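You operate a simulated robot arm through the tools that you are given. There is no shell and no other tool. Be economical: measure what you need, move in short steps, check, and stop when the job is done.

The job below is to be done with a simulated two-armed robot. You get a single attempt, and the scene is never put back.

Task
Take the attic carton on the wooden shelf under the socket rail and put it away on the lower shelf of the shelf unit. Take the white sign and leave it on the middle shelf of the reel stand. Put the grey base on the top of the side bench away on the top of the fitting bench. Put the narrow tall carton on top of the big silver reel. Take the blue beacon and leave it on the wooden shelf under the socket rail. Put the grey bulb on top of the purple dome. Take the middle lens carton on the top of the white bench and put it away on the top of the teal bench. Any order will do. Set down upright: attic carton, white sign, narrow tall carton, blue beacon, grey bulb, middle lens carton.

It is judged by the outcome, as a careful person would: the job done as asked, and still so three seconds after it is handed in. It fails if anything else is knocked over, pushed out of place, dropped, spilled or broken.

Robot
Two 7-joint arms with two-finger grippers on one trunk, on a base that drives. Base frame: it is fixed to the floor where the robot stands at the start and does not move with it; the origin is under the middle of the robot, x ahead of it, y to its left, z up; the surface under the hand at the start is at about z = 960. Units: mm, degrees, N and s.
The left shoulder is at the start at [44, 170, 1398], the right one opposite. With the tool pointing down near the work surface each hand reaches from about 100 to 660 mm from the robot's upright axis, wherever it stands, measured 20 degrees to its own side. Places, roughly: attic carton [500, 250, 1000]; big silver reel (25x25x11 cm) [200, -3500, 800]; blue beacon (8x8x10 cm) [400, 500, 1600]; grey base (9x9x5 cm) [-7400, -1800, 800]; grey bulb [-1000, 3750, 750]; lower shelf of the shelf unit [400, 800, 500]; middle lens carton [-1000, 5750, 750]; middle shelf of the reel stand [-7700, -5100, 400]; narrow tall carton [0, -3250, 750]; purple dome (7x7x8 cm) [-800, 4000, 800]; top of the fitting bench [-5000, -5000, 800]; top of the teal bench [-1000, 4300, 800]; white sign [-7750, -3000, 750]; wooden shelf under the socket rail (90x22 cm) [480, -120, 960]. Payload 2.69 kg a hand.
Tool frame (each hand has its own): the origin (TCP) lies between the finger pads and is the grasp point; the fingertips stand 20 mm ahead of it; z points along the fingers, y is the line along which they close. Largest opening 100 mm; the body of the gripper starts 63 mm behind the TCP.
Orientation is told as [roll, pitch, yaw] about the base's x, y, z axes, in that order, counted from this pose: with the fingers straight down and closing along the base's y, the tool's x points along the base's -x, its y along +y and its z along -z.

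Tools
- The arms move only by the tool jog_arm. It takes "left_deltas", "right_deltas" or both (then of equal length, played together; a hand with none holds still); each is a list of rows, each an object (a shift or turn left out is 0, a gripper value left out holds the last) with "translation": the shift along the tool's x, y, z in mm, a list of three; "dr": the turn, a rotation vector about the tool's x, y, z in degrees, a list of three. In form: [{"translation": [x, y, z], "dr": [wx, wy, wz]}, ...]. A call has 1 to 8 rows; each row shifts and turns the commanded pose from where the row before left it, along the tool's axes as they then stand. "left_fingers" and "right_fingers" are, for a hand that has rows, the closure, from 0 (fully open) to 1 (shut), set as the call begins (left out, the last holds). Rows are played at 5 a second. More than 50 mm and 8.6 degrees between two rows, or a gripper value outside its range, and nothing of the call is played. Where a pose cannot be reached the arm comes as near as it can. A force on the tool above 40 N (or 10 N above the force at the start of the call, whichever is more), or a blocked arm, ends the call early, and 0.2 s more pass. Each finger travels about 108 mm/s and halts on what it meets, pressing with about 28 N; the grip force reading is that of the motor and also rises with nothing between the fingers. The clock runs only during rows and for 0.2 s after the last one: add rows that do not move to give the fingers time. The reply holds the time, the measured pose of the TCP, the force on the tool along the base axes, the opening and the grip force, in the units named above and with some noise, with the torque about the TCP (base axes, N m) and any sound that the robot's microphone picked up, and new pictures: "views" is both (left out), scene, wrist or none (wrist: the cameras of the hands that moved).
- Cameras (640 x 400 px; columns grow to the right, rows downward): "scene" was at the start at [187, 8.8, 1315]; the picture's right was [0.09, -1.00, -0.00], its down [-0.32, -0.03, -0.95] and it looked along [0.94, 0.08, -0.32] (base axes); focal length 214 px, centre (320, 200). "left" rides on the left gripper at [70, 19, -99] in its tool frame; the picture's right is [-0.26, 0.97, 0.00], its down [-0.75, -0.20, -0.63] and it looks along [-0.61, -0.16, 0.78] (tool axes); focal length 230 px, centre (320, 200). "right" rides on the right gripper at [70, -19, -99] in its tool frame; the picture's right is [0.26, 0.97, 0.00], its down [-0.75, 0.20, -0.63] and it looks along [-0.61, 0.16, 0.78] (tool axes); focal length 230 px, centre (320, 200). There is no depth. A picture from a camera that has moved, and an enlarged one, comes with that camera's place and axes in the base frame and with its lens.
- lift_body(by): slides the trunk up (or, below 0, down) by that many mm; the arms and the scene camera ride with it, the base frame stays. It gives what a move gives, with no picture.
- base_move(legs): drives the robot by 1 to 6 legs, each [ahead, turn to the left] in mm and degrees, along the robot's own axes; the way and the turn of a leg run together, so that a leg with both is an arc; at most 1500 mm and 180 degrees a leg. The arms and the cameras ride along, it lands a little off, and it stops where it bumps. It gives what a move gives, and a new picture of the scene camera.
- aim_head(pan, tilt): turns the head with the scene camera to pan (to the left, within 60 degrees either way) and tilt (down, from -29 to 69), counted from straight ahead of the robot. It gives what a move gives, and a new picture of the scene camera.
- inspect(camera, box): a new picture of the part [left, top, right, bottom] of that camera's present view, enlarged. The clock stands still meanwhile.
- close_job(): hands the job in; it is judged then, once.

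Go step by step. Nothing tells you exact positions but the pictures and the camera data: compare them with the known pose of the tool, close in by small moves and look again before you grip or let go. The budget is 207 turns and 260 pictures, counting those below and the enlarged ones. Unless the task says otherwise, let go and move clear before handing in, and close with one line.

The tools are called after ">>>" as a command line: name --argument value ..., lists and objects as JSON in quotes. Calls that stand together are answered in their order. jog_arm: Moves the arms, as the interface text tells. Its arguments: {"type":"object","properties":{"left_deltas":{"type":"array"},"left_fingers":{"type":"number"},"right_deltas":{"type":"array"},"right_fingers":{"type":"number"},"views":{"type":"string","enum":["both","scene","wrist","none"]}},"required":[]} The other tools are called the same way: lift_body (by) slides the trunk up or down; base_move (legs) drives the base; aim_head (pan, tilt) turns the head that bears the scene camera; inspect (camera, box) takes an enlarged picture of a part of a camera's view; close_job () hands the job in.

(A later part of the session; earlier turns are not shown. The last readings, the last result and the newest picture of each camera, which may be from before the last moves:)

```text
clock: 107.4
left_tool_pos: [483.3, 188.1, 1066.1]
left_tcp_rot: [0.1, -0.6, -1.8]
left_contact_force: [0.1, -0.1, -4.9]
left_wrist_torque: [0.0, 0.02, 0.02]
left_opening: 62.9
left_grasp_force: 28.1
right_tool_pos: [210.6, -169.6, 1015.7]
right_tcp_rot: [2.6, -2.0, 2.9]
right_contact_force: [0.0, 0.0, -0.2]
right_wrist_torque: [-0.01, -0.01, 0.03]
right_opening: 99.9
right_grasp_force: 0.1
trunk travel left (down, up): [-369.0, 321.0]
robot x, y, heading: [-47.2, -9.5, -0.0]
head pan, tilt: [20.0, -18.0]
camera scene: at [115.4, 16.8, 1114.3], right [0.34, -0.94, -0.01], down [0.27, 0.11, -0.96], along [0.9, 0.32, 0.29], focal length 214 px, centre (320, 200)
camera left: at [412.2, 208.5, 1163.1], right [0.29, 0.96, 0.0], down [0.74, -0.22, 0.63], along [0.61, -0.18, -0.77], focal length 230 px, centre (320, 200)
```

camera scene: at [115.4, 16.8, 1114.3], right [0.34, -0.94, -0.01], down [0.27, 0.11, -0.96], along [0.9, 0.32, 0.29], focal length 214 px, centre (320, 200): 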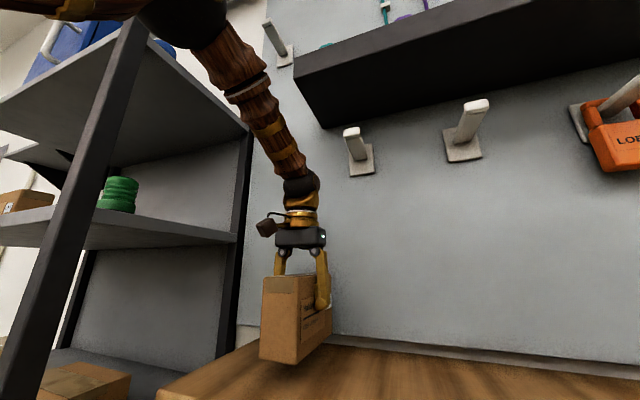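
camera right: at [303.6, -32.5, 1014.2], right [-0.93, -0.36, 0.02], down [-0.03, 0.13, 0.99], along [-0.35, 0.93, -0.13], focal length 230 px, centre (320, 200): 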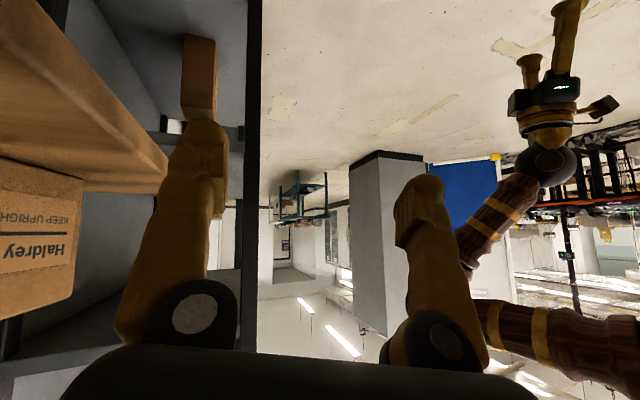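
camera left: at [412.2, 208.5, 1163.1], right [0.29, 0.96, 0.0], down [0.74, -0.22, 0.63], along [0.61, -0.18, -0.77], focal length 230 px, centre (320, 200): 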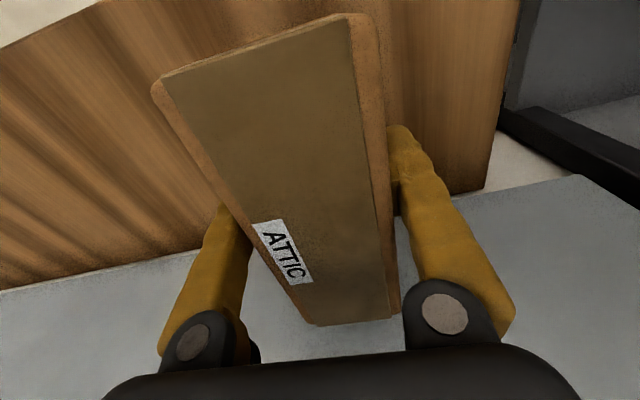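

The carton is turned lengthways. Set it down and release.

>>> jog_arm --left_deltas '[{"translation": [0, 0, 10]}, {"translation": [0, 0, 10]}, {"translation": [0, 0, 8]}, {"translation": [0, 0, 3]}, {}, {}]' --views "none"

>>> jog_arm --left_deltas '[{}, {}, {}, {"translation": [0, 0, -20]}, {"translation": [0, 0, -25]}, {"translation": [0, 0, -25]}, {"translation": [0, 0, -10]}, {}]' --left_fingers 0 --views "wrist"

```text
clock: 108.8
left_tool_pos: [482.9, 188.2, 1036.3]
left_tcp_rot: [0.0, -0.4, -1.8]
left_contact_force: [3.9, -0.4, 8.9]
left_wrist_torque: [0.4, 0.69, -0.09]
left_opening: 62.9
left_grasp_force: 28.3
right_tool_pos: [209.7, -170.1, 1016.0]
right_tcp_rot: [2.7, -1.9, 2.9]
right_contact_force: [-0.6, 0.3, 0.0]
right_wrist_torque: [0.0, 0.01, -0.05]
right_opening: 100.0
right_grasp_force: 0.0
trunk travel left (down, up): [-369.0, 321.0]
robot x, y, heading: [-50.0, -9.9, 0.1]
head pan, tilt: [20.0, -18.0]
```

```text
clock: 110.6
left_tool_pos: [479.9, 188.5, 1114.2]
left_tcp_rot: [0.1, -0.4, -1.8]
left_contact_force: [1.3, -0.6, -0.3]
left_wrist_torque: [0.0, 0.01, 0.02]
left_opening: 99.8
left_grasp_force: 0.1
right_tool_pos: [209.8, -170.0, 1015.7]
right_tcp_rot: [2.7, -2.0, 2.9]
right_contact_force: [0.1, -0.6, 1.2]
right_wrist_torque: [0.01, -0.02, 0.0]
right_opening: 100.1
right_grasp_force: 0.0
trunk travel left (down, up): [-369.0, 321.0]
robot x, y, heading: [-48.2, -8.7, -0.1]
head pan, tilt: [20.0, -18.0]
camera left: at [410.3, 207.8, 1211.4], right [0.29, 0.96, 0.0], down [0.74, -0.22, 0.63], along [0.61, -0.18, -0.77], focal length 230 px, centre (320, 200)
```

left: 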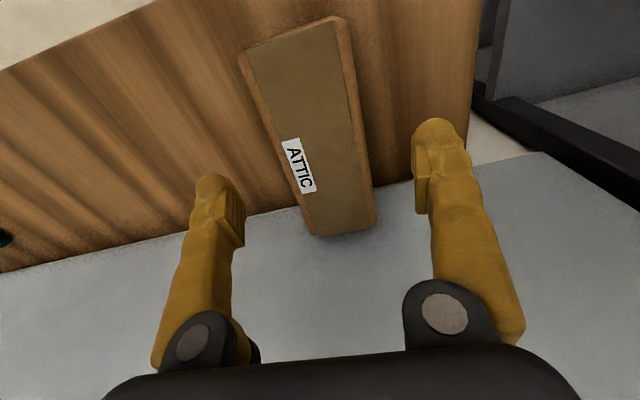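

The carton stands square at x 415–561, y 162–215. Back off, then tilt the left hand ~48° forward for the front regrasp.

>>> jog_arm --left_deltas '[{"translation": [25, 0, 0]}, {"translation": [25, 0, 0]}, {"translation": [25, 0, 0]}, {"translation": [25, 0, 0]}, {"translation": [25, 0, 0]}, {"translation": [25, 0, 0]}, {"translation": [15, 0, 0]}, {}]' --views "none"

>>> jog_arm --left_deltas '[{"dr": [0, -6, 0]}, {"dr": [0, -6, 0]}, {"dr": [0, -6, 0]}, {"dr": [0, -6, 0]}, {"dr": [0, -6, 0]}, {"dr": [0, -6, 0]}, {"dr": [0, -6, 0]}, {"dr": [0, -6, 0]}]' --views "none"

```text
clock: 112.4
left_tool_pos: [313.0, 191.6, 1104.7]
left_tcp_rot: [0.0, 0.8, -1.9]
left_contact_force: [0.1, 0.4, 0.0]
left_wrist_torque: [0.03, 0.0, -0.01]
left_opening: 99.9
left_grasp_force: 0.0
right_tool_pos: [209.5, -170.8, 1014.9]
right_tcp_rot: [2.8, -2.0, 2.9]
right_contact_force: [0.2, 0.3, 0.9]
right_wrist_torque: [0.02, 0.03, 0.02]
right_opening: 100.4
right_grasp_force: 0.1
trunk travel left (down, up): [-369.0, 321.0]
robot x, y, heading: [-47.6, -12.2, -0.2]
head pan, tilt: [20.0, -18.0]
```

```text
clock: 114.2
left_tool_pos: [344.2, 189.1, 1132.2]
left_tcp_rot: [-0.3, -49.1, -1.1]
left_contact_force: [0.5, 0.2, -0.2]
left_wrist_torque: [-0.01, 0.02, -0.01]
left_opening: 100.2
left_grasp_force: 0.0
left hand out of reach, approached as far as the arm can: row 7, 8
right_tool_pos: [209.9, -169.6, 1016.0]
right_tcp_rot: [2.7, -2.0, 2.9]
right_contact_force: [0.4, 0.2, 0.5]
right_wrist_torque: [-0.03, 0.0, 0.01]
right_opening: 100.1
right_grasp_force: 0.1
trunk travel left (down, up): [-369.0, 321.0]
robot x, y, heading: [-48.8, -9.9, 0.2]
head pan, tilt: [20.0, -18.0]
```

>>> jog_arm --left_deltas '[{"translation": [2.4, 0, 18.5]}, {"translation": [2.4, 0, 18.5]}, {"translation": [2.4, 0, 18.5]}, {"translation": [2.4, 0, 18.5]}, {"translation": [2.4, 0, 18.5]}, {}, {}]' --views "both"

```text
clock: 115.8
left_tool_pos: [402.8, 185.9, 1055.0]
left_tcp_rot: [0.2, -48.4, -1.8]
left_contact_force: [-0.5, -0.5, 0.4]
left_wrist_torque: [-0.03, 0.02, 0.01]
left_opening: 100.3
left_grasp_force: 0.1
right_tool_pos: [209.7, -169.2, 1015.8]
right_tcp_rot: [2.7, -2.0, 2.9]
right_contact_force: [-0.3, -0.8, 0.7]
right_wrist_torque: [-0.01, 0.01, 0.01]
right_opening: 100.2
right_grasp_force: 0.0
trunk travel left (down, up): [-369.0, 321.0]
robot x, y, heading: [-46.9, -10.7, -0.1]
head pan, tilt: [20.0, -18.0]
camera scene: at [115.2, 16.8, 1114.3], right [0.34, -0.94, -0.01], down [0.27, 0.11, -0.96], along [0.9, 0.33, 0.29], focal length 214 px, centre (320, 200)
camera left: at [282.7, 207.6, 1068.0], right [0.2, 0.96, 0.19], down [0.02, -0.2, 0.98], along [0.98, -0.19, -0.06], focal length 230 px, centre (320, 200)
```

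scene: 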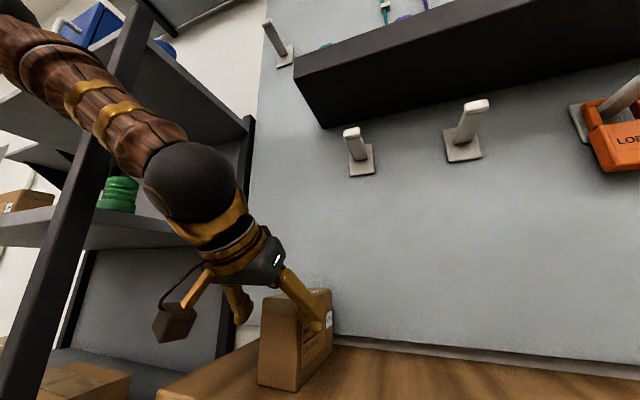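
left: 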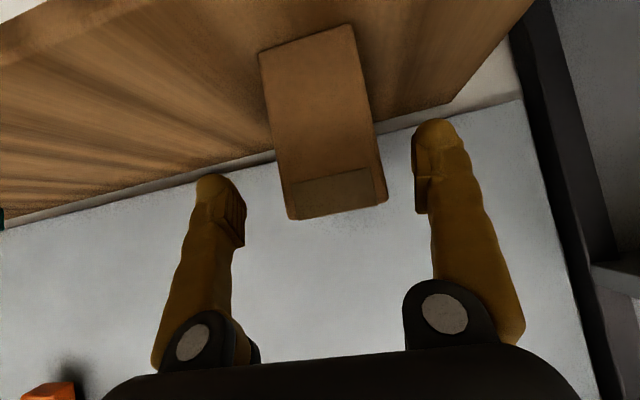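

Centred on the carton; advance over it and grip.

>>> jog_arm --left_deltas '[{"translation": [-4.4, 0.7, 13.4]}, {"translation": [-4.4, 0.7, 13.4]}, {"translation": [-4.4, 0.7, 13.4]}, {"translation": [-4.4, 0.7, 13.4]}, {}, {}]' --views "wrist"

```text
clock: 117.2
left_tool_pos: [455.2, 190.5, 1035.7]
left_tcp_rot: [0.1, -48.5, -1.9]
left_contact_force: [-0.2, 0.5, 0.5]
left_wrist_torque: [0.05, 0.01, -0.04]
left_opening: 100.1
left_grasp_force: 0.1
right_tool_pos: [209.5, -170.1, 1015.8]
right_tcp_rot: [2.6, -2.0, 3.0]
right_contact_force: [-0.4, -0.7, 0.4]
right_wrist_torque: [0.0, 0.0, -0.03]
right_opening: 100.0
right_grasp_force: 0.1
trunk travel left (down, up): [-369.0, 321.0]
robot x, y, heading: [-50.7, -10.6, -0.1]
head pan, tilt: [20.0, -18.0]
camera left: at [334.2, 211.2, 1047.6], right [0.2, 0.96, 0.19], down [0.02, -0.2, 0.98], along [0.98, -0.19, -0.06], focal length 230 px, centre (320, 200)
```

left: 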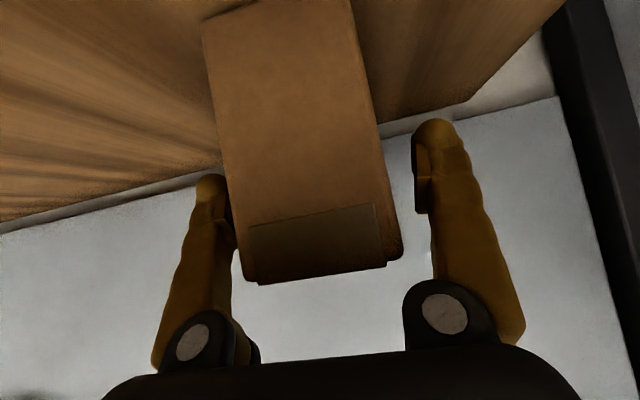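

>>> jog_arm --left_deltas '[{}, {}, {}, {}]' --left_fingers 1 --views "none"

>>> jog_arm --left_deltas '[{"translation": [-7.5, 0, -6.6]}, {"translation": [-7.5, 0, -6.6]}, {"translation": [-7.5, 0, -6.6]}, {}, {}]' --views "both"

```text
clock: 118.2
left_tool_pos: [454.7, 189.6, 1034.5]
left_tcp_rot: [0.0, -48.4, -1.9]
left_contact_force: [-0.5, -1.3, -0.3]
left_wrist_torque: [0.12, -0.05, -0.06]
left_opening: 63.0
left_grasp_force: 27.7
right_tool_pos: [210.1, -170.4, 1016.0]
right_tcp_rot: [2.7, -2.0, 2.9]
right_contact_force: [0.0, -0.5, 0.9]
right_wrist_torque: [0.01, 0.0, -0.02]
right_opening: 99.8
right_grasp_force: 0.0
trunk travel left (down, up): [-369.0, 321.0]
robot x, y, heading: [-49.6, -11.9, -0.1]
head pan, tilt: [20.0, -18.0]
```

```text
clock: 119.4
left_tool_pos: [455.8, 189.2, 1064.7]
left_tcp_rot: [0.0, -48.4, -1.8]
left_contact_force: [0.3, 0.9, -4.3]
left_wrist_torque: [0.02, 0.17, -0.01]
left_opening: 63.1
left_grasp_force: 28.4
right_tool_pos: [209.8, -170.3, 1016.4]
right_tcp_rot: [2.7, -2.1, 3.0]
right_contact_force: [0.2, 0.0, -0.4]
right_wrist_torque: [0.03, -0.02, 0.04]
right_opening: 100.0
right_grasp_force: 0.1
trunk travel left (down, up): [-369.0, 321.0]
robot x, y, heading: [-47.5, -13.5, -0.1]
head pan, tilt: [20.0, -18.0]
camera scene: at [115.2, 16.8, 1114.3], right [0.34, -0.94, -0.01], down [0.27, 0.11, -0.96], along [0.9, 0.32, 0.29], focal length 214 px, centre (320, 200)
camera left: at [335.5, 210.2, 1076.6], right [0.2, 0.96, 0.19], down [0.02, -0.2, 0.98], along [0.98, -0.19, -0.06], focal length 230 px, centre (320, 200)
```

scene: 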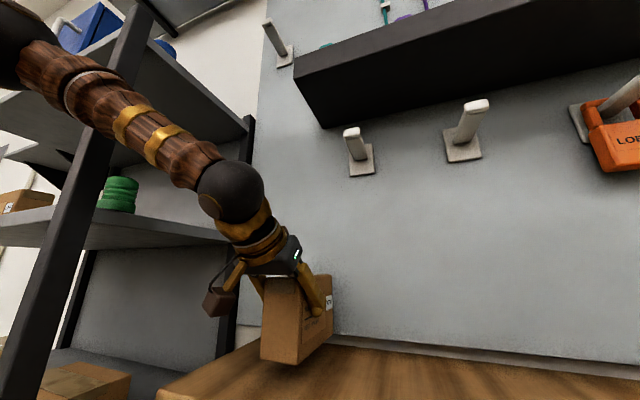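
left: 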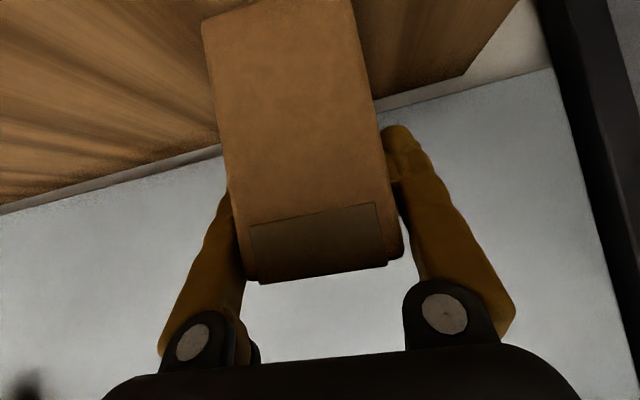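

Carton held level from the front. Back straight off and look at the lower shelf.

>>> base_move --legs '[[-550, 0]]'

>>> aim_head --pan 50 --tilt 20

```text
clock: 122.5
left_tool_pos: [-75.3, 188.9, 1063.1]
left_tcp_rot: [0.0, -48.6, -1.5]
left_contact_force: [0.6, 0.1, -3.3]
left_wrist_torque: [0.01, 0.17, 0.0]
left_opening: 63.0
left_grasp_force: 28.0
right_tool_pos: [-318.2, -171.2, 1015.8]
right_tcp_rot: [2.7, -2.0, 3.1]
right_contact_force: [0.2, 0.1, 0.0]
right_wrist_torque: [-0.02, -0.01, 0.0]
right_opening: 100.0
right_grasp_force: 0.0
trunk travel left (down, up): [-369.0, 321.0]
robot x, y, heading: [-578.0, -12.0, 0.5]
head pan, tilt: [20.0, -18.0]
camera scene: at [-413.9, 16.6, 1114.4], right [0.35, -0.94, -0.01], down [0.27, 0.11, -0.96], along [0.9, 0.33, 0.29], focal length 214 px, centre (320, 200)
```

scene: 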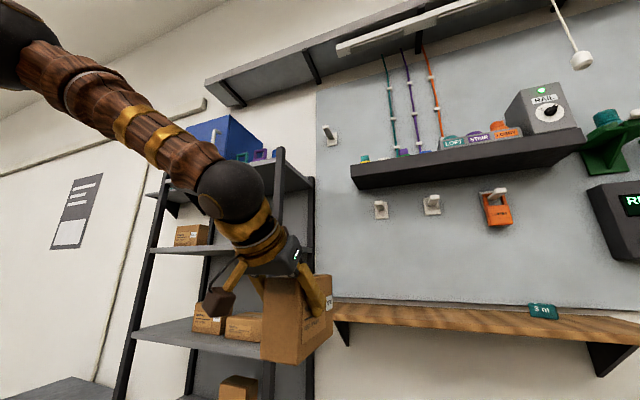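

```text
clock: 123.5
left_tool_pos: [-89.7, 189.0, 1072.6]
left_tcp_rot: [0.0, -49.4, -1.7]
left_contact_force: [-0.3, 0.2, -3.7]
left_wrist_torque: [0.03, 0.15, 0.0]
left_opening: 62.8
left_grasp_force: 28.4
right_tool_pos: [-318.2, -163.1, 1017.8]
right_tcp_rot: [4.0, -2.5, 2.2]
right_contact_force: [1.7, -0.3, -0.6]
right_wrist_torque: [-0.01, 0.02, 0.05]
right_opening: 100.0
right_grasp_force: 0.0
trunk travel left (down, up): [-369.0, 321.0]
robot x, y, heading: [-577.1, -11.5, -0.1]
head pan, tilt: [50.0, 20.0]
camera scene: at [-427.8, 61.2, 1055.8], right [0.77, -0.64, -0.01], down [-0.23, -0.26, -0.94], along [0.6, 0.72, -0.35], focal length 214 px, centre (320, 200)
```

scene: 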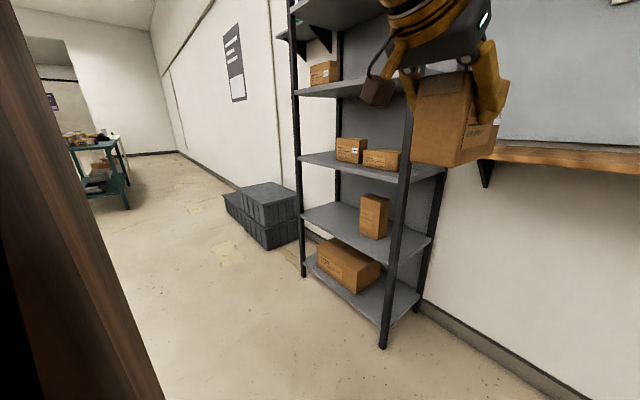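

The lower shelf is free from y≈720 to 1080. I'll lower the trunk, then drive over to y≈680.

>>> lift_body --by -365

>>> base_move --legs '[[0, 90], [690, 0], [0, -90]]'

>>> aim_head --pan 15 --tilt 15

```text
clock: 127.0
left_tool_pos: [-92.0, 189.2, 707.0]
left_tcp_rot: [0.1, -49.4, -1.7]
left_contact_force: [-0.1, 1.5, -4.4]
left_wrist_torque: [-0.01, 0.15, -0.01]
left_opening: 62.9
left_grasp_force: 28.1
right_tool_pos: [-324.9, -165.2, 651.7]
right_tcp_rot: [3.5, -2.3, 2.5]
right_contact_force: [0.5, -0.1, -0.5]
right_wrist_torque: [0.01, 0.03, -0.03]
right_opening: 100.2
right_grasp_force: 0.0
trunk travel left (down, up): [-4.0, 686.0]
robot x, y, heading: [-575.8, -11.3, 0.0]
head pan, tilt: [50.0, 20.0]
```

```text
clock: 138.7
left_tool_pos: [-118.2, 908.2, 708.2]
left_tcp_rot: [0.1, -49.4, 0.6]
left_contact_force: [-0.8, -1.2, -4.8]
left_wrist_torque: [-0.03, 0.16, -0.01]
left_opening: 62.5
left_grasp_force: 28.6
right_tool_pos: [-336.0, 542.1, 657.6]
right_tcp_rot: [2.3, -1.4, 5.5]
right_contact_force: [0.4, -0.1, 0.0]
right_wrist_torque: [-0.01, 0.02, 0.0]
right_opening: 99.9
right_grasp_force: 0.1
trunk travel left (down, up): [-4.0, 686.0]
robot x, y, heading: [-595.5, 694.7, 2.1]
head pan, tilt: [50.0, 20.0]
camera scene: at [-456.3, 774.5, 690.7], right [0.79, -0.61, -0.01], down [-0.22, -0.27, -0.94], along [0.57, 0.74, -0.35], focal length 214 px, centre (320, 200)
```

scene: 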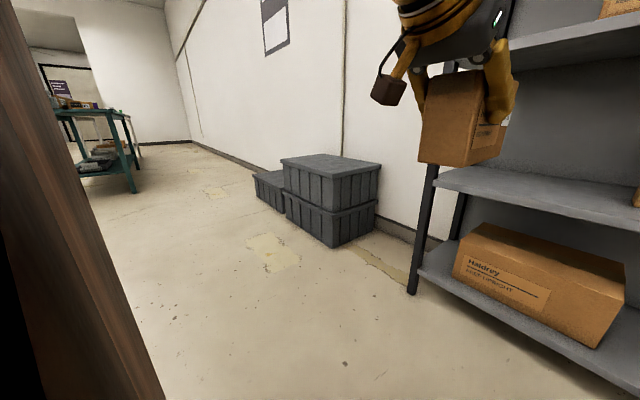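

```text
clock: 139.8
left_tool_pos: [-129.2, 907.9, 714.0]
left_tcp_rot: [0.1, -50.3, 0.5]
left_contact_force: [-1.0, 0.8, -4.6]
left_wrist_torque: [-0.01, 0.18, 0.02]
left_opening: 63.1
left_grasp_force: 28.3
right_tool_pos: [-341.9, 545.4, 657.7]
right_tcp_rot: [3.0, -1.4, 4.9]
right_contact_force: [-0.3, 0.3, 0.5]
right_wrist_torque: [0.02, 0.0, 0.01]
right_opening: 99.9
right_grasp_force: 0.0
trunk travel left (down, up): [-4.0, 686.0]
robot x, y, heading: [-599.7, 700.1, 2.3]
head pan, tilt: [15.0, 15.0]
camera scene: at [-423.8, 728.8, 698.3], right [0.3, -0.95, 0.0], down [-0.26, -0.08, -0.96], along [0.92, 0.29, -0.28], focal length 214 px, centre (320, 200)
```

scene: 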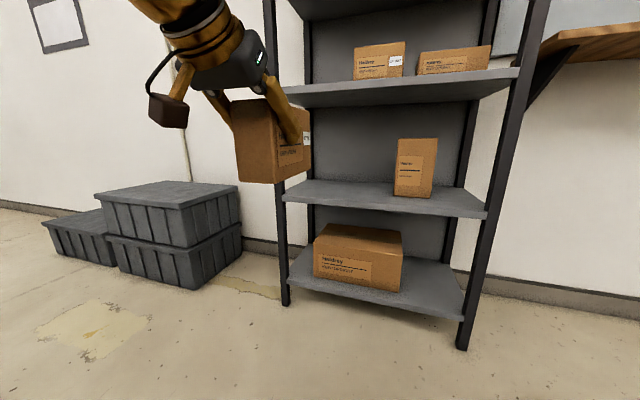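

Clear space left of the shelf's carton. Straighten the heading and lower the carton to insertion height.

>>> base_move --legs '[[0, -2.3]]'

>>> jog_arm --left_deltas '[{"translation": [17.2, 0, 14.4]}, {"translation": [17.2, 0, 14.4]}, {"translation": [17.2, 0, 14.4]}, {"translation": [17.2, 0, 14.4]}, {"translation": [17.2, 0, 14.4]}, {}, {}]' --views "none"

```text
clock: 140.5
left_tool_pos: [-120.3, 888.8, 714.6]
left_tcp_rot: [0.1, -50.3, -1.8]
left_contact_force: [-1.0, 0.0, -4.8]
left_wrist_torque: [-0.03, 0.18, 0.0]
left_opening: 63.0
left_grasp_force: 27.8
right_tool_pos: [-347.8, 535.1, 657.2]
right_tcp_rot: [3.0, -1.4, 2.5]
right_contact_force: [-0.6, -0.3, 0.1]
right_wrist_torque: [-0.02, 0.02, -0.01]
right_opening: 100.4
right_grasp_force: 0.0
trunk travel left (down, up): [-4.0, 686.0]
robot x, y, heading: [-594.6, 697.4, -0.1]
head pan, tilt: [15.0, 15.0]
camera scene: at [-422.6, 721.8, 698.3], right [0.26, -0.97, 0.0], down [-0.27, -0.07, -0.96], along [0.93, 0.25, -0.28], focal length 214 px, centre (320, 200)
```

scene: 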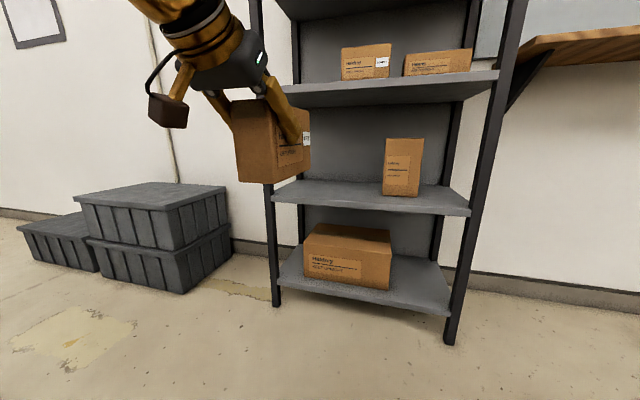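

```text
clock: 142.1
left_tool_pos: [-130.0, 886.5, 608.5]
left_tcp_rot: [0.1, -51.2, -1.8]
left_contact_force: [-0.1, 0.6, -3.9]
left_wrist_torque: [0.01, 0.19, 0.01]
left_opening: 62.8
left_grasp_force: 27.8
right_tool_pos: [-348.5, 539.4, 659.9]
right_tcp_rot: [3.9, -1.5, 1.8]
right_contact_force: [-0.8, 0.0, 0.6]
right_wrist_torque: [0.04, 0.01, 0.05]
right_opening: 99.9
right_grasp_force: 0.1
trunk travel left (down, up): [-4.0, 686.0]
robot x, y, heading: [-595.1, 695.5, 0.2]
head pan, tilt: [15.0, 15.0]
```

>>> base_move --legs '[[370, 0]]'

```text
clock: 144.5
left_tool_pos: [241.5, 889.7, 609.4]
left_tcp_rot: [0.3, -51.3, -1.8]
left_contact_force: [-0.7, -0.2, -4.2]
left_wrist_torque: [0.02, 0.19, 0.0]
left_opening: 63.0
left_grasp_force: 28.6
right_tool_pos: [23.2, 541.0, 658.2]
right_tcp_rot: [3.9, -1.4, 1.8]
right_contact_force: [-0.5, -0.5, 0.8]
right_wrist_torque: [0.0, -0.02, 0.0]
right_opening: 100.1
right_grasp_force: 0.1
trunk travel left (down, up): [-4.0, 686.0]
robot x, y, heading: [-223.8, 698.8, 0.3]
head pan, tilt: [15.0, 15.0]
camera scene: at [-51.0, 722.8, 698.4], right [0.26, -0.97, 0.0], down [-0.27, -0.07, -0.96], along [0.93, 0.25, -0.28], focal length 214 px, centre (320, 200)
```

scene: 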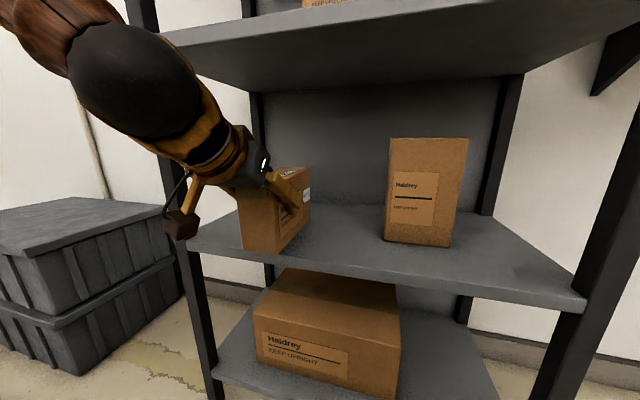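

>>> base_move --legs '[[115, 0]]'

>>> jog_arm --left_deltas '[{"dr": [0, 2.8, 0]}, {"translation": [7.5, 0, 6.6]}, {}, {}]' --views "both"

```text
clock: 145.7
left_tool_pos: [344.4, 889.0, 616.2]
left_tcp_rot: [0.2, -52.2, -1.8]
left_contact_force: [0.1, -0.2, -4.1]
left_wrist_torque: [0.0, 0.15, -0.02]
left_opening: 62.7
left_grasp_force: 27.9
right_tool_pos: [136.4, 543.5, 660.2]
right_tcp_rot: [4.6, -1.9, 1.0]
right_contact_force: [0.2, 0.1, -0.3]
right_wrist_torque: [0.01, 0.0, -0.01]
right_opening: 100.0
right_grasp_force: 0.0
trunk travel left (down, up): [-4.0, 686.0]
robot x, y, heading: [-109.1, 701.6, -0.0]
head pan, tilt: [15.0, 15.0]
camera scene: at [61.9, 723.0, 698.4], right [0.26, -0.97, 0.0], down [-0.27, -0.07, -0.96], along [0.93, 0.25, -0.27], focal length 214 px, centre (320, 200)
```

scene: 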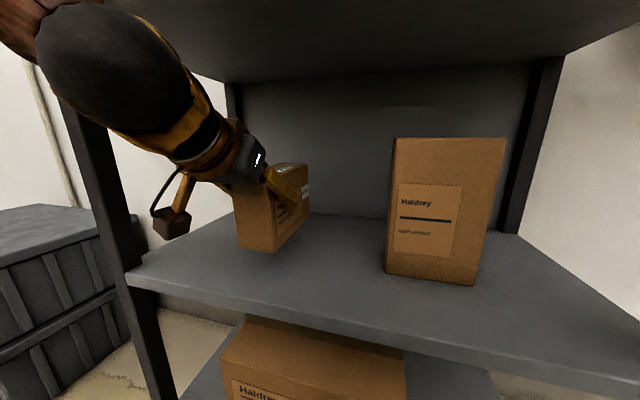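

```text
clock: 146.7
left_tool_pos: [334.5, 889.8, 613.3]
left_tcp_rot: [0.2, -50.2, -1.8]
left_contact_force: [-0.2, 0.1, -4.4]
left_wrist_torque: [0.02, 0.18, -0.01]
left_opening: 62.8
left_grasp_force: 27.3
right_tool_pos: [137.7, 549.9, 662.5]
right_tcp_rot: [5.6, -1.7, 0.3]
right_contact_force: [-0.2, -0.2, -0.6]
right_wrist_torque: [-0.03, -0.02, -0.01]
right_opening: 100.0
right_grasp_force: 0.0
trunk travel left (down, up): [-4.0, 686.0]
robot x, y, heading: [-112.6, 699.5, 0.0]
head pan, tilt: [15.0, 15.0]
camera scene: at [62.1, 723.0, 698.3], right [0.26, -0.97, 0.0], down [-0.27, -0.07, -0.96], along [0.93, 0.25, -0.28], focal length 214 px, centre (320, 200)
camera left: at [215.6, 910.0, 621.9], right [0.19, 0.96, 0.2], down [-0.01, -0.2, 0.98], along [0.98, -0.19, -0.03], focal length 230 px, centre (320, 200)
```

scene: 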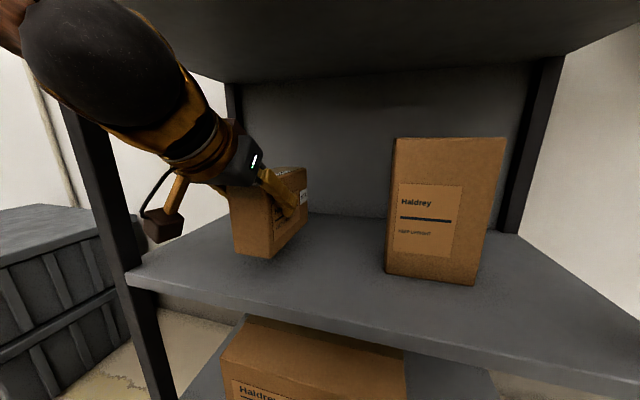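
left: 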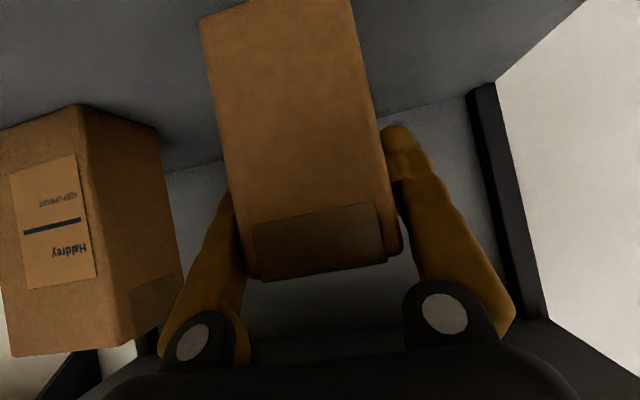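

The carton is over the lower shelf's free area, just clear of the front edge. Level it and lower gradually.

>>> jog_arm --left_deltas '[{"dr": [0, 1.8, 0]}, {"translation": [7.6, 0, 6.4]}, {"translation": [7.6, 0, 6.4]}, {"translation": [7.6, 0, 6.4]}, {}, {}]' --views "none"

```text
clock: 148.1
left_tool_pos: [336.4, 888.5, 583.2]
left_tcp_rot: [0.2, -48.5, -1.9]
left_contact_force: [0.1, 0.4, -4.2]
left_wrist_torque: [0.03, 0.14, 0.0]
left_opening: 62.9
left_grasp_force: 28.1
right_tool_pos: [135.4, 548.6, 661.6]
right_tcp_rot: [5.5, -1.8, 0.1]
right_contact_force: [0.1, -0.5, 0.6]
right_wrist_torque: [0.0, -0.04, -0.01]
right_opening: 100.3
right_grasp_force: 0.1
trunk travel left (down, up): [-4.0, 686.0]
robot x, y, heading: [-112.4, 695.9, 0.3]
head pan, tilt: [15.0, 15.0]
```

>>> jog_arm --left_deltas '[{"translation": [-9.9, 0, 11]}, {"translation": [3, 0, 2.6]}, {"translation": [3, 0, 2.6]}, {"translation": [3, 0, 2.6]}, {}, {}]' --views "none"

```text
clock: 149.6
left_tool_pos: [341.9, 888.0, 579.8]
left_tcp_rot: [0.1, -49.9, -1.8]
left_contact_force: [-0.1, -0.1, -4.7]
left_wrist_torque: [0.03, 0.18, -0.01]
left_opening: 62.9
left_grasp_force: 28.7
right_tool_pos: [136.4, 555.1, 663.7]
right_tcp_rot: [6.5, -2.0, -0.4]
right_contact_force: [-0.1, -0.3, 0.1]
right_wrist_torque: [-0.01, -0.03, -0.02]
right_opening: 99.9
right_grasp_force: 0.0
trunk travel left (down, up): [-4.0, 686.0]
robot x, y, heading: [-111.7, 700.0, 0.1]
head pan, tilt: [15.0, 15.0]
stopped in row 6 (left hand): the force on the tool passed its limit at 40 N (the readings are from after the stop); the commanded pose is now the measured one
```

>>> jog_arm --left_deltas '[{"dr": [0, 1.4, 0]}, {}, {"translation": [2.3, 0, 1.9]}, {}]' --views "both"

```text
clock: 150.6
left_tool_pos: [341.5, 888.2, 580.2]
left_tcp_rot: [0.1, -48.5, -1.8]
left_contact_force: [-0.4, -0.6, -3.7]
left_wrist_torque: [0.03, 0.19, 0.02]
left_opening: 63.0
left_grasp_force: 27.9
right_tool_pos: [135.7, 555.4, 664.7]
right_tcp_rot: [6.4, -2.0, -0.5]
right_contact_force: [-0.9, 0.7, 1.2]
right_wrist_torque: [-0.02, 0.0, 0.0]
right_opening: 100.2
right_grasp_force: 0.1
trunk travel left (down, up): [-4.0, 686.0]
robot x, y, heading: [-112.9, 697.2, 0.2]
head pan, tilt: [15.0, 15.0]
camera scene: at [62.1, 723.0, 698.3], right [0.26, -0.97, 0.0], down [-0.27, -0.07, -0.96], along [0.93, 0.25, -0.28], focal length 214 px, centre (320, 200)
camera left: at [221.5, 909.6, 591.6], right [0.2, 0.96, 0.19], down [0.02, -0.2, 0.98], along [0.98, -0.19, -0.06], focal length 230 px, centre (320, 200)
```

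scene: 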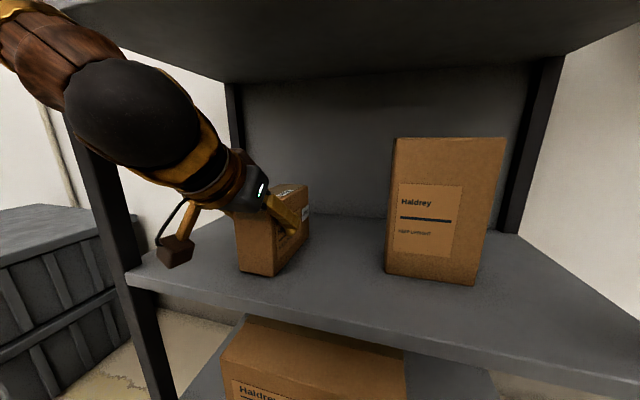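
left: 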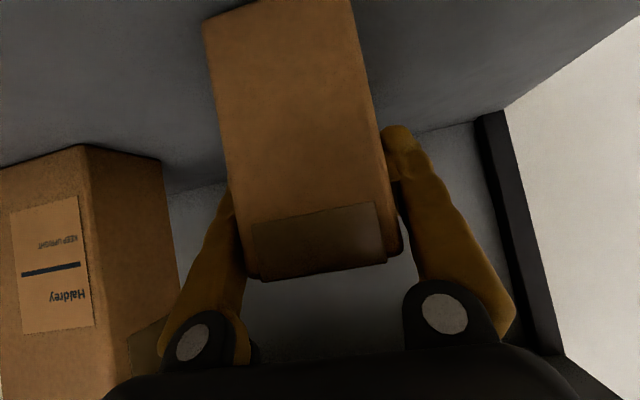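

>>> jog_arm --left_deltas '[{"translation": [2.3, 0, 2]}, {"translation": [2.3, 0, 2]}, {"translation": [2.3, 0, 2]}, {}, {}]' --views "none"

```text
clock: 151.5
left_tool_pos: [335.4, 887.2, 580.2]
left_tcp_rot: [0.3, -50.0, -2.0]
left_contact_force: [0.5, 0.2, -4.9]
left_wrist_torque: [0.03, 0.2, 0.0]
left_opening: 62.8
left_grasp_force: 28.0
right_tool_pos: [135.0, 559.5, 664.3]
right_tcp_rot: [7.4, -2.2, -1.3]
right_contact_force: [-0.4, 0.2, -0.2]
right_wrist_torque: [-0.04, 0.01, 0.02]
right_opening: 100.2
right_grasp_force: 0.1
trunk travel left (down, up): [-4.0, 686.0]
robot x, y, heading: [-112.3, 703.0, 0.2]
head pan, tilt: [15.0, 15.0]
stopped in row 4 (left hand): the force on the tool passed its limit at 42 N (the readings are from after the stop); the commanded pose is now the measured one
```

>>> jog_arm --left_deltas '[{"dr": [0, 1.5, 0]}, {"translation": [1.5, 0, 1.3]}, {}, {"translation": [1.5, 0, 1.3]}, {}, {}]' --views "none"

```text
clock: 152.9
left_tool_pos: [335.4, 888.4, 578.3]
left_tcp_rot: [0.2, -48.7, -1.8]
left_contact_force: [0.8, -0.4, -2.9]
left_wrist_torque: [0.06, -0.04, -0.05]
left_opening: 62.9
left_grasp_force: 28.1
right_tool_pos: [135.5, 559.2, 666.4]
right_tcp_rot: [7.5, -2.0, -1.3]
right_contact_force: [-0.2, 1.3, -0.4]
right_wrist_torque: [0.03, 0.02, -0.01]
right_opening: 100.4
right_grasp_force: 0.0
trunk travel left (down, up): [-4.0, 686.0]
robot x, y, heading: [-113.3, 699.1, 0.0]
head pan, tilt: [15.0, 15.0]
```

Contact is beginning; one more small step, then release and withdraw along the finger axis.

>>> jog_arm --left_deltas '[{"translation": [1.1, 0, 1]}, {}, {}]' --views "none"

>>> jog_arm --left_deltas '[{}, {}, {}, {}]' --left_fingers 0 --views "both"

```text
clock: 153.7
left_tool_pos: [336.4, 887.5, 578.0]
left_tcp_rot: [0.3, -49.0, -1.8]
left_contact_force: [-1.2, -0.1, 7.0]
left_wrist_torque: [0.31, -1.03, -0.01]
left_opening: 63.0
left_grasp_force: 27.9
right_tool_pos: [135.1, 558.0, 665.4]
right_tcp_rot: [7.4, -2.1, -1.3]
right_contact_force: [-1.0, -0.2, 0.6]
right_wrist_torque: [0.02, 0.01, 0.0]
right_opening: 100.0
right_grasp_force: 0.1
trunk travel left (down, up): [-4.0, 686.0]
robot x, y, heading: [-110.7, 698.9, 0.3]
head pan, tilt: [15.0, 15.0]
```

```text
clock: 154.7
left_tool_pos: [334.6, 888.0, 576.4]
left_tcp_rot: [0.2, -48.7, -1.8]
left_contact_force: [0.8, 0.6, -0.9]
left_wrist_torque: [0.02, 0.01, 0.02]
left_opening: 99.9
left_grasp_force: 0.0
right_tool_pos: [136.2, 559.5, 665.5]
right_tcp_rot: [7.3, -2.0, -1.4]
right_contact_force: [-0.7, 0.0, 0.2]
right_wrist_torque: [-0.01, -0.02, -0.03]
right_opening: 100.0
right_grasp_force: 0.1
trunk travel left (down, up): [-4.0, 686.0]
robot x, y, heading: [-110.2, 698.3, 0.6]
head pan, tilt: [15.0, 15.0]
camera scene: at [61.9, 723.0, 698.4], right [0.26, -0.97, 0.0], down [-0.27, -0.07, -0.96], along [0.93, 0.25, -0.27], focal length 214 px, centre (320, 200)
camera left: at [215.4, 908.7, 587.9], right [0.2, 0.96, 0.2], down [0.02, -0.2, 0.98], along [0.98, -0.19, -0.06], focal length 230 px, centre (320, 200)
```

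scene: 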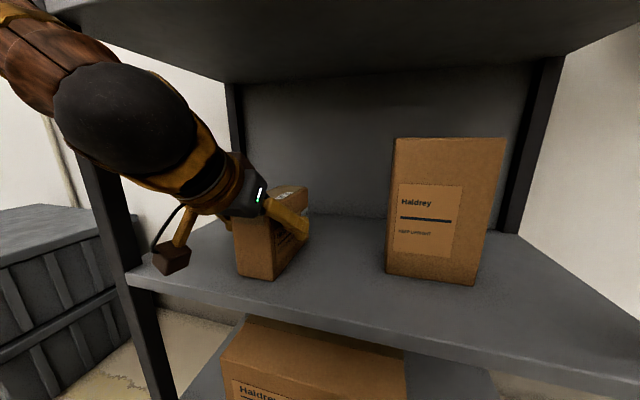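
left: 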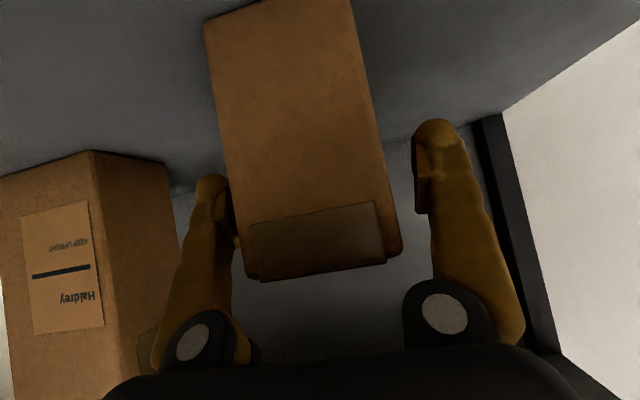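

Released and upright. Centre the fingers on it and back straight out.

>>> jog_arm --left_deltas '[{"translation": [0, -7, 0]}, {}, {}]' --views "none"

>>> base_move --legs '[[-400, 0]]'

```text
clock: 155.5
left_tool_pos: [334.8, 880.8, 576.2]
left_tcp_rot: [0.1, -48.6, -1.8]
left_contact_force: [0.3, 0.6, 0.1]
left_wrist_torque: [0.01, 0.01, -0.01]
left_opening: 100.1
left_grasp_force: 0.0
right_tool_pos: [135.7, 559.7, 664.9]
right_tcp_rot: [7.5, -2.0, -1.2]
right_contact_force: [0.4, 0.3, -0.1]
right_wrist_torque: [-0.02, -0.03, 0.02]
right_opening: 100.1
right_grasp_force: 0.1
trunk travel left (down, up): [-4.0, 686.0]
robot x, y, heading: [-106.9, 700.2, 0.3]
head pan, tilt: [15.0, 15.0]
```

```text
clock: 158.0
left_tool_pos: [-55.0, 878.0, 575.5]
left_tcp_rot: [0.2, -48.7, -2.2]
left_contact_force: [-0.7, -0.5, -0.4]
left_wrist_torque: [0.0, 0.0, -0.01]
left_opening: 100.2
left_grasp_force: 0.1
right_tool_pos: [-258.0, 558.1, 665.0]
right_tcp_rot: [7.5, -2.1, -1.6]
right_contact_force: [-1.0, 0.0, -1.1]
right_wrist_torque: [-0.02, 0.02, 0.01]
right_opening: 100.2
right_grasp_force: 0.0
trunk travel left (down, up): [-4.0, 686.0]
robot x, y, heading: [-506.2, 697.5, -0.3]
head pan, tilt: [15.0, 15.0]
camera scene: at [-330.5, 722.0, 698.4], right [0.26, -0.97, 0.0], down [-0.27, -0.07, -0.96], along [0.93, 0.25, -0.27], focal length 214 px, centre (320, 200)
```

scene: 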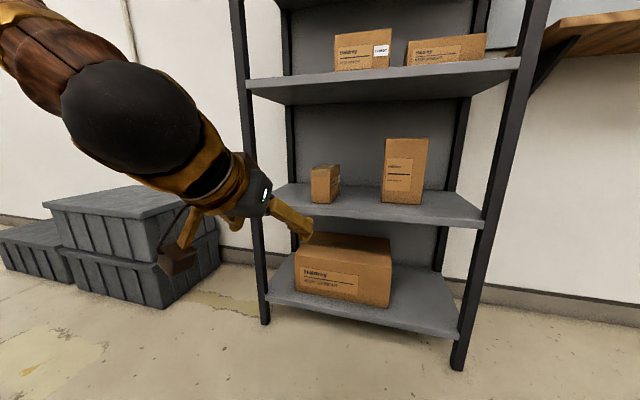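

Attic carton is done. Next the blue beacon: raise the trunk fully and look at the top shelf.

>>> lift_body --by 680

>>> aim_head --pan -10 --tilt 0

```text
refused: 680 is not a number from -400 to 400
```

```text
clock: 158.9
left_tool_pos: [-65.6, 877.7, 583.7]
left_tcp_rot: [0.2, -49.6, -2.2]
left_contact_force: [-0.1, 0.3, 0.1]
left_wrist_torque: [0.0, 0.01, 0.03]
left_opening: 100.1
left_grasp_force: 0.1
right_tool_pos: [-258.1, 563.3, 667.2]
right_tcp_rot: [8.3, -2.1, -2.3]
right_contact_force: [-0.2, 1.1, 0.4]
right_wrist_torque: [0.0, 0.01, -0.03]
right_opening: 100.2
right_grasp_force: 0.1
trunk travel left (down, up): [-4.0, 686.0]
robot x, y, heading: [-507.3, 702.7, -0.3]
head pan, tilt: [-10.0, 0.0]
camera scene: at [-331.9, 682.3, 722.5], right [-0.18, -0.98, 0.0], down [-0.02, 0.0, -1.0], along [0.98, -0.18, -0.02], focal length 214 px, centre (320, 200)
```

scene: 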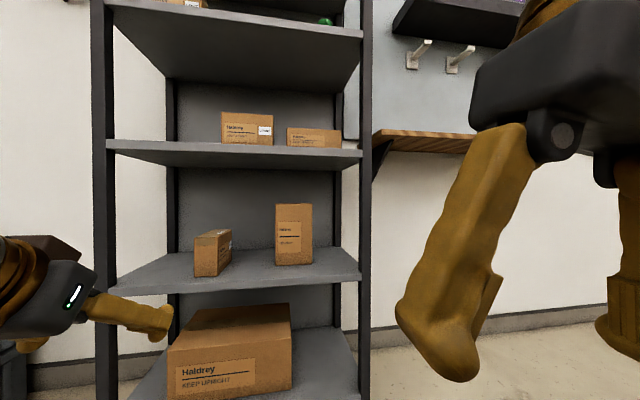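

>>> lift_body --by 400

>>> lift_body --by 280

>>> aim_head --pan -15 --tilt -15

>>> inspect --camera "scene" --box '[240, 120, 400, 220]'

```text
clock: 162.7
left_tool_pos: [-64.7, 878.8, 984.0]
left_tcp_rot: [0.1, -49.6, -2.3]
left_contact_force: [-0.6, -0.3, -0.1]
left_wrist_torque: [-0.01, 0.0, 0.0]
left_opening: 99.9
left_grasp_force: 0.0
right_tool_pos: [-251.8, 564.8, 1068.2]
right_tcp_rot: [8.7, -2.1, -2.8]
right_contact_force: [0.3, 0.7, 0.3]
right_wrist_torque: [0.0, 0.01, -0.02]
right_opening: 99.9
right_grasp_force: 0.0
trunk travel left (down, up): [-404.0, 286.0]
robot x, y, heading: [-501.4, 698.5, -0.4]
head pan, tilt: [-10.0, 0.0]
```

```text
clock: 165.5
left_tool_pos: [-64.0, 879.0, 1264.2]
left_tcp_rot: [0.1, -49.5, -2.1]
left_contact_force: [0.2, 0.0, 1.0]
left_wrist_torque: [0.05, -0.01, 0.0]
left_opening: 100.0
left_grasp_force: 0.0
right_tool_pos: [-246.1, 567.4, 1347.5]
right_tcp_rot: [9.1, -2.1, -3.1]
right_contact_force: [-0.2, 0.3, 0.5]
right_wrist_torque: [0.01, -0.01, 0.0]
right_opening: 100.1
right_grasp_force: 0.0
trunk travel left (down, up): [-684.0, 6.0]
robot x, y, heading: [-502.6, 697.9, -0.2]
head pan, tilt: [-10.0, 0.0]
```

```text
clock: 166.3
left_tool_pos: [-63.4, 878.5, 1263.6]
left_tcp_rot: [0.1, -49.6, -2.1]
left_contact_force: [-0.7, 0.1, -0.2]
left_wrist_torque: [0.01, -0.01, -0.03]
left_opening: 99.8
left_grasp_force: 0.0
right_tool_pos: [-247.2, 567.5, 1348.2]
right_tcp_rot: [9.1, -2.0, -3.0]
right_contact_force: [0.4, 0.1, 1.0]
right_wrist_torque: [-0.03, -0.01, 0.0]
right_opening: 100.2
right_grasp_force: 0.0
trunk travel left (down, up): [-684.0, 6.0]
robot x, y, heading: [-503.3, 700.5, -0.2]
head pan, tilt: [-15.0, -15.0]
camera scene: at [-330.7, 677.1, 1425.0], right [-0.26, -0.97, 0.0], down [0.23, -0.07, -0.97], along [0.94, -0.25, 0.24], focal length 214 px, centre (320, 200)
```

scene: 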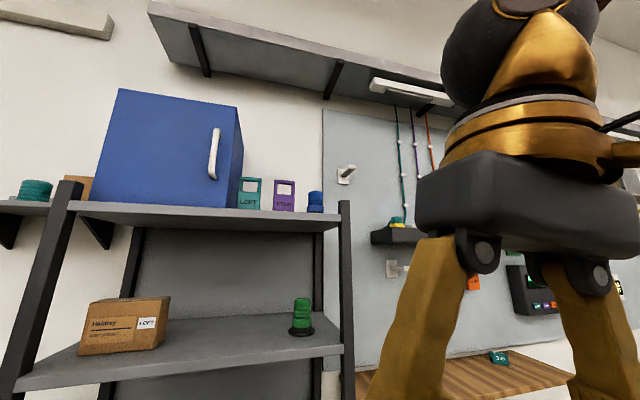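

```text
4.00 times, centred on (320, 170) of scene
camera zoom: at [-330.7, 677.1, 1425.0], right [-0.26, -0.97, 0.0], down [0.23, -0.07, -0.97], along [0.94, -0.25, 0.24], focal length 858 px, centre (320, 320)
```

zoom: 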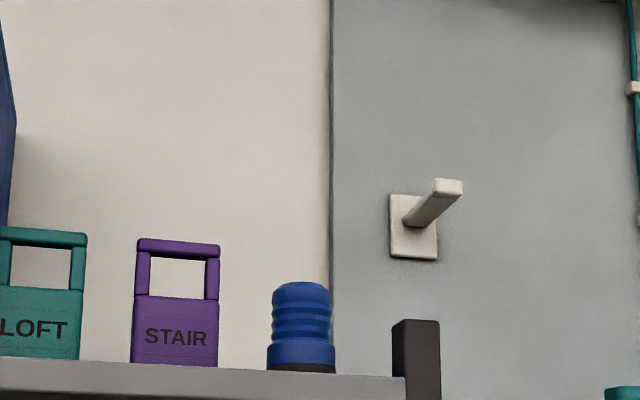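

Beacon at about (390,501), standing on the top shelf at z≈1540; neighbours leave enough room. I'll drive to y≈310 and raise the left hand.

>>> base_move --legs '[[0, -90], [390, 0], [0, 90]]'

>>> jog_arm --left_deltas '[{"translation": [-30, 0, -26]}, {"translation": [-30, 0, -26]}, {"translation": [-30, 0, -26]}, {"translation": [-30, 0, -26]}, {"translation": [-30, 0, -26]}, {}]' --left_fingers 0.1 --views "none"

```text
clock: 176.6
left_tool_pos: [-68.4, 481.5, 1263.6]
left_tcp_rot: [0.1, -49.6, -3.0]
left_contact_force: [0.0, -0.4, -0.5]
left_wrist_torque: [0.01, -0.01, 0.02]
left_opening: 99.9
left_grasp_force: 0.1
right_tool_pos: [-266.1, 168.2, 1350.5]
right_tcp_rot: [7.6, -1.8, -2.9]
right_contact_force: [-0.8, -0.1, -0.1]
right_wrist_torque: [-0.01, -0.01, 0.0]
right_opening: 99.7
right_grasp_force: 0.0
trunk travel left (down, up): [-684.0, 6.0]
robot x, y, heading: [-508.3, 298.3, -1.2]
head pan, tilt: [-15.0, -15.0]
camera scene: at [-339.3, 273.4, 1425.1], right [-0.28, -0.96, 0.0], down [0.23, -0.07, -0.97], along [0.93, -0.27, 0.24], focal length 214 px, centre (320, 200)
```

scene: 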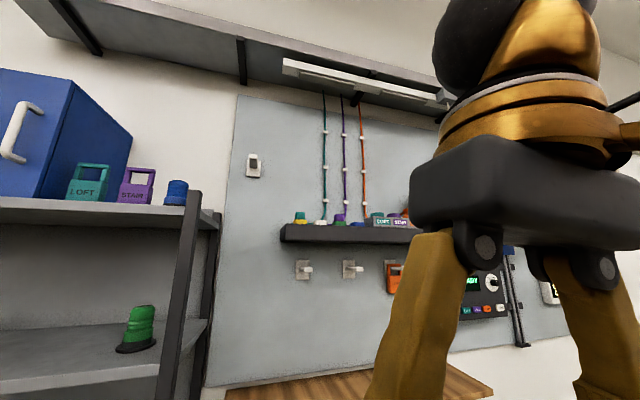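

```text
clock: 178.0
left_tool_pos: [-87.3, 480.4, 1466.6]
left_tcp_rot: [0.3, -50.6, -3.2]
left_contact_force: [0.0, -0.2, -0.3]
left_wrist_torque: [0.0, 0.03, 0.0]
left_opening: 89.9
left_grasp_force: 0.0
left hand out of reach, approached as far as the arm can: row 1
right_tool_pos: [-268.0, 178.3, 1354.8]
right_tcp_rot: [9.4, -1.6, -4.2]
right_contact_force: [0.1, 0.4, 0.0]
right_wrist_torque: [0.0, 0.04, 0.04]
right_opening: 100.0
right_grasp_force: 0.1
trunk travel left (down, up): [-684.0, 6.0]
robot x, y, heading: [-513.5, 296.7, -1.0]
head pan, tilt: [-15.0, -15.0]
```

>>> jog_arm --left_deltas '[{"translation": [-34, 0, -15.6]}, {"translation": [-34, 0, -15.6]}, {"translation": [-34, 0, -15.6]}, {"translation": [-34, 0, -15.6]}, {"translation": [-34, 0, -15.6]}, {"translation": [-34, 0, -15.6]}, {}]' --right_deltas '[{"dr": [4, 0, -2]}, {"dr": [4, 0, -2]}, {}, {}, {}, {}, {}]' --views "none"

>>> aim_head --pan 25 --tilt -12

```text
clock: 179.6
left_tool_pos: [-27.0, 477.0, 1674.3]
left_tcp_rot: [0.1, -49.1, -3.0]
left_contact_force: [0.1, -0.3, -0.8]
left_wrist_torque: [-0.01, -0.01, 0.01]
left_opening: 89.8
left_grasp_force: 0.1
right_tool_pos: [-282.5, 170.7, 1352.9]
right_tcp_rot: [-0.8, -1.9, 1.1]
right_contact_force: [-0.5, 0.3, 0.2]
right_wrist_torque: [0.01, 0.01, 0.0]
right_opening: 100.2
right_grasp_force: 0.0
right hand out of reach, approached as far as the arm can: row 1
trunk travel left (down, up): [-684.0, 6.0]
robot x, y, heading: [-511.6, 298.7, -1.2]
head pan, tilt: [-15.0, -15.0]
```

```text
clock: 180.7
left_tool_pos: [-27.0, 476.2, 1674.6]
left_tcp_rot: [0.1, -48.9, -3.1]
left_contact_force: [1.0, -0.2, 0.3]
left_wrist_torque: [0.03, -0.01, 0.0]
left_opening: 89.9
left_grasp_force: 0.1
right_tool_pos: [-282.1, 169.2, 1353.6]
right_tcp_rot: [-0.6, -2.0, 1.0]
right_contact_force: [-0.7, 0.6, -0.3]
right_wrist_torque: [0.03, 0.01, 0.03]
right_opening: 99.9
right_grasp_force: 0.0
trunk travel left (down, up): [-684.0, 6.0]
robot x, y, heading: [-509.3, 294.5, -1.3]
head pan, tilt: [25.0, -12.0]
camera scene: at [-340.9, 329.3, 1420.9], right [0.4, -0.91, -0.01], down [0.17, 0.08, -0.98], along [0.9, 0.4, 0.19], focal length 214 px, centre (320, 200)
```

scene: 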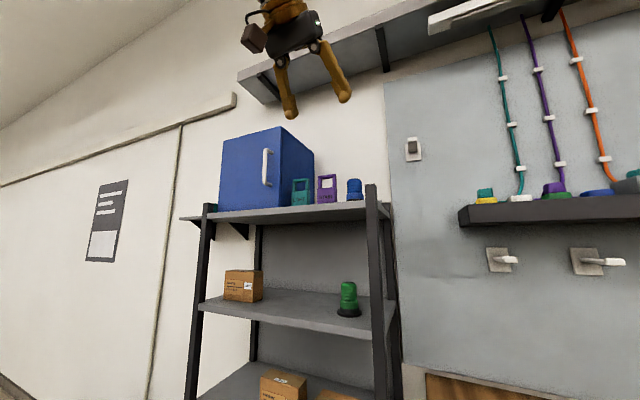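

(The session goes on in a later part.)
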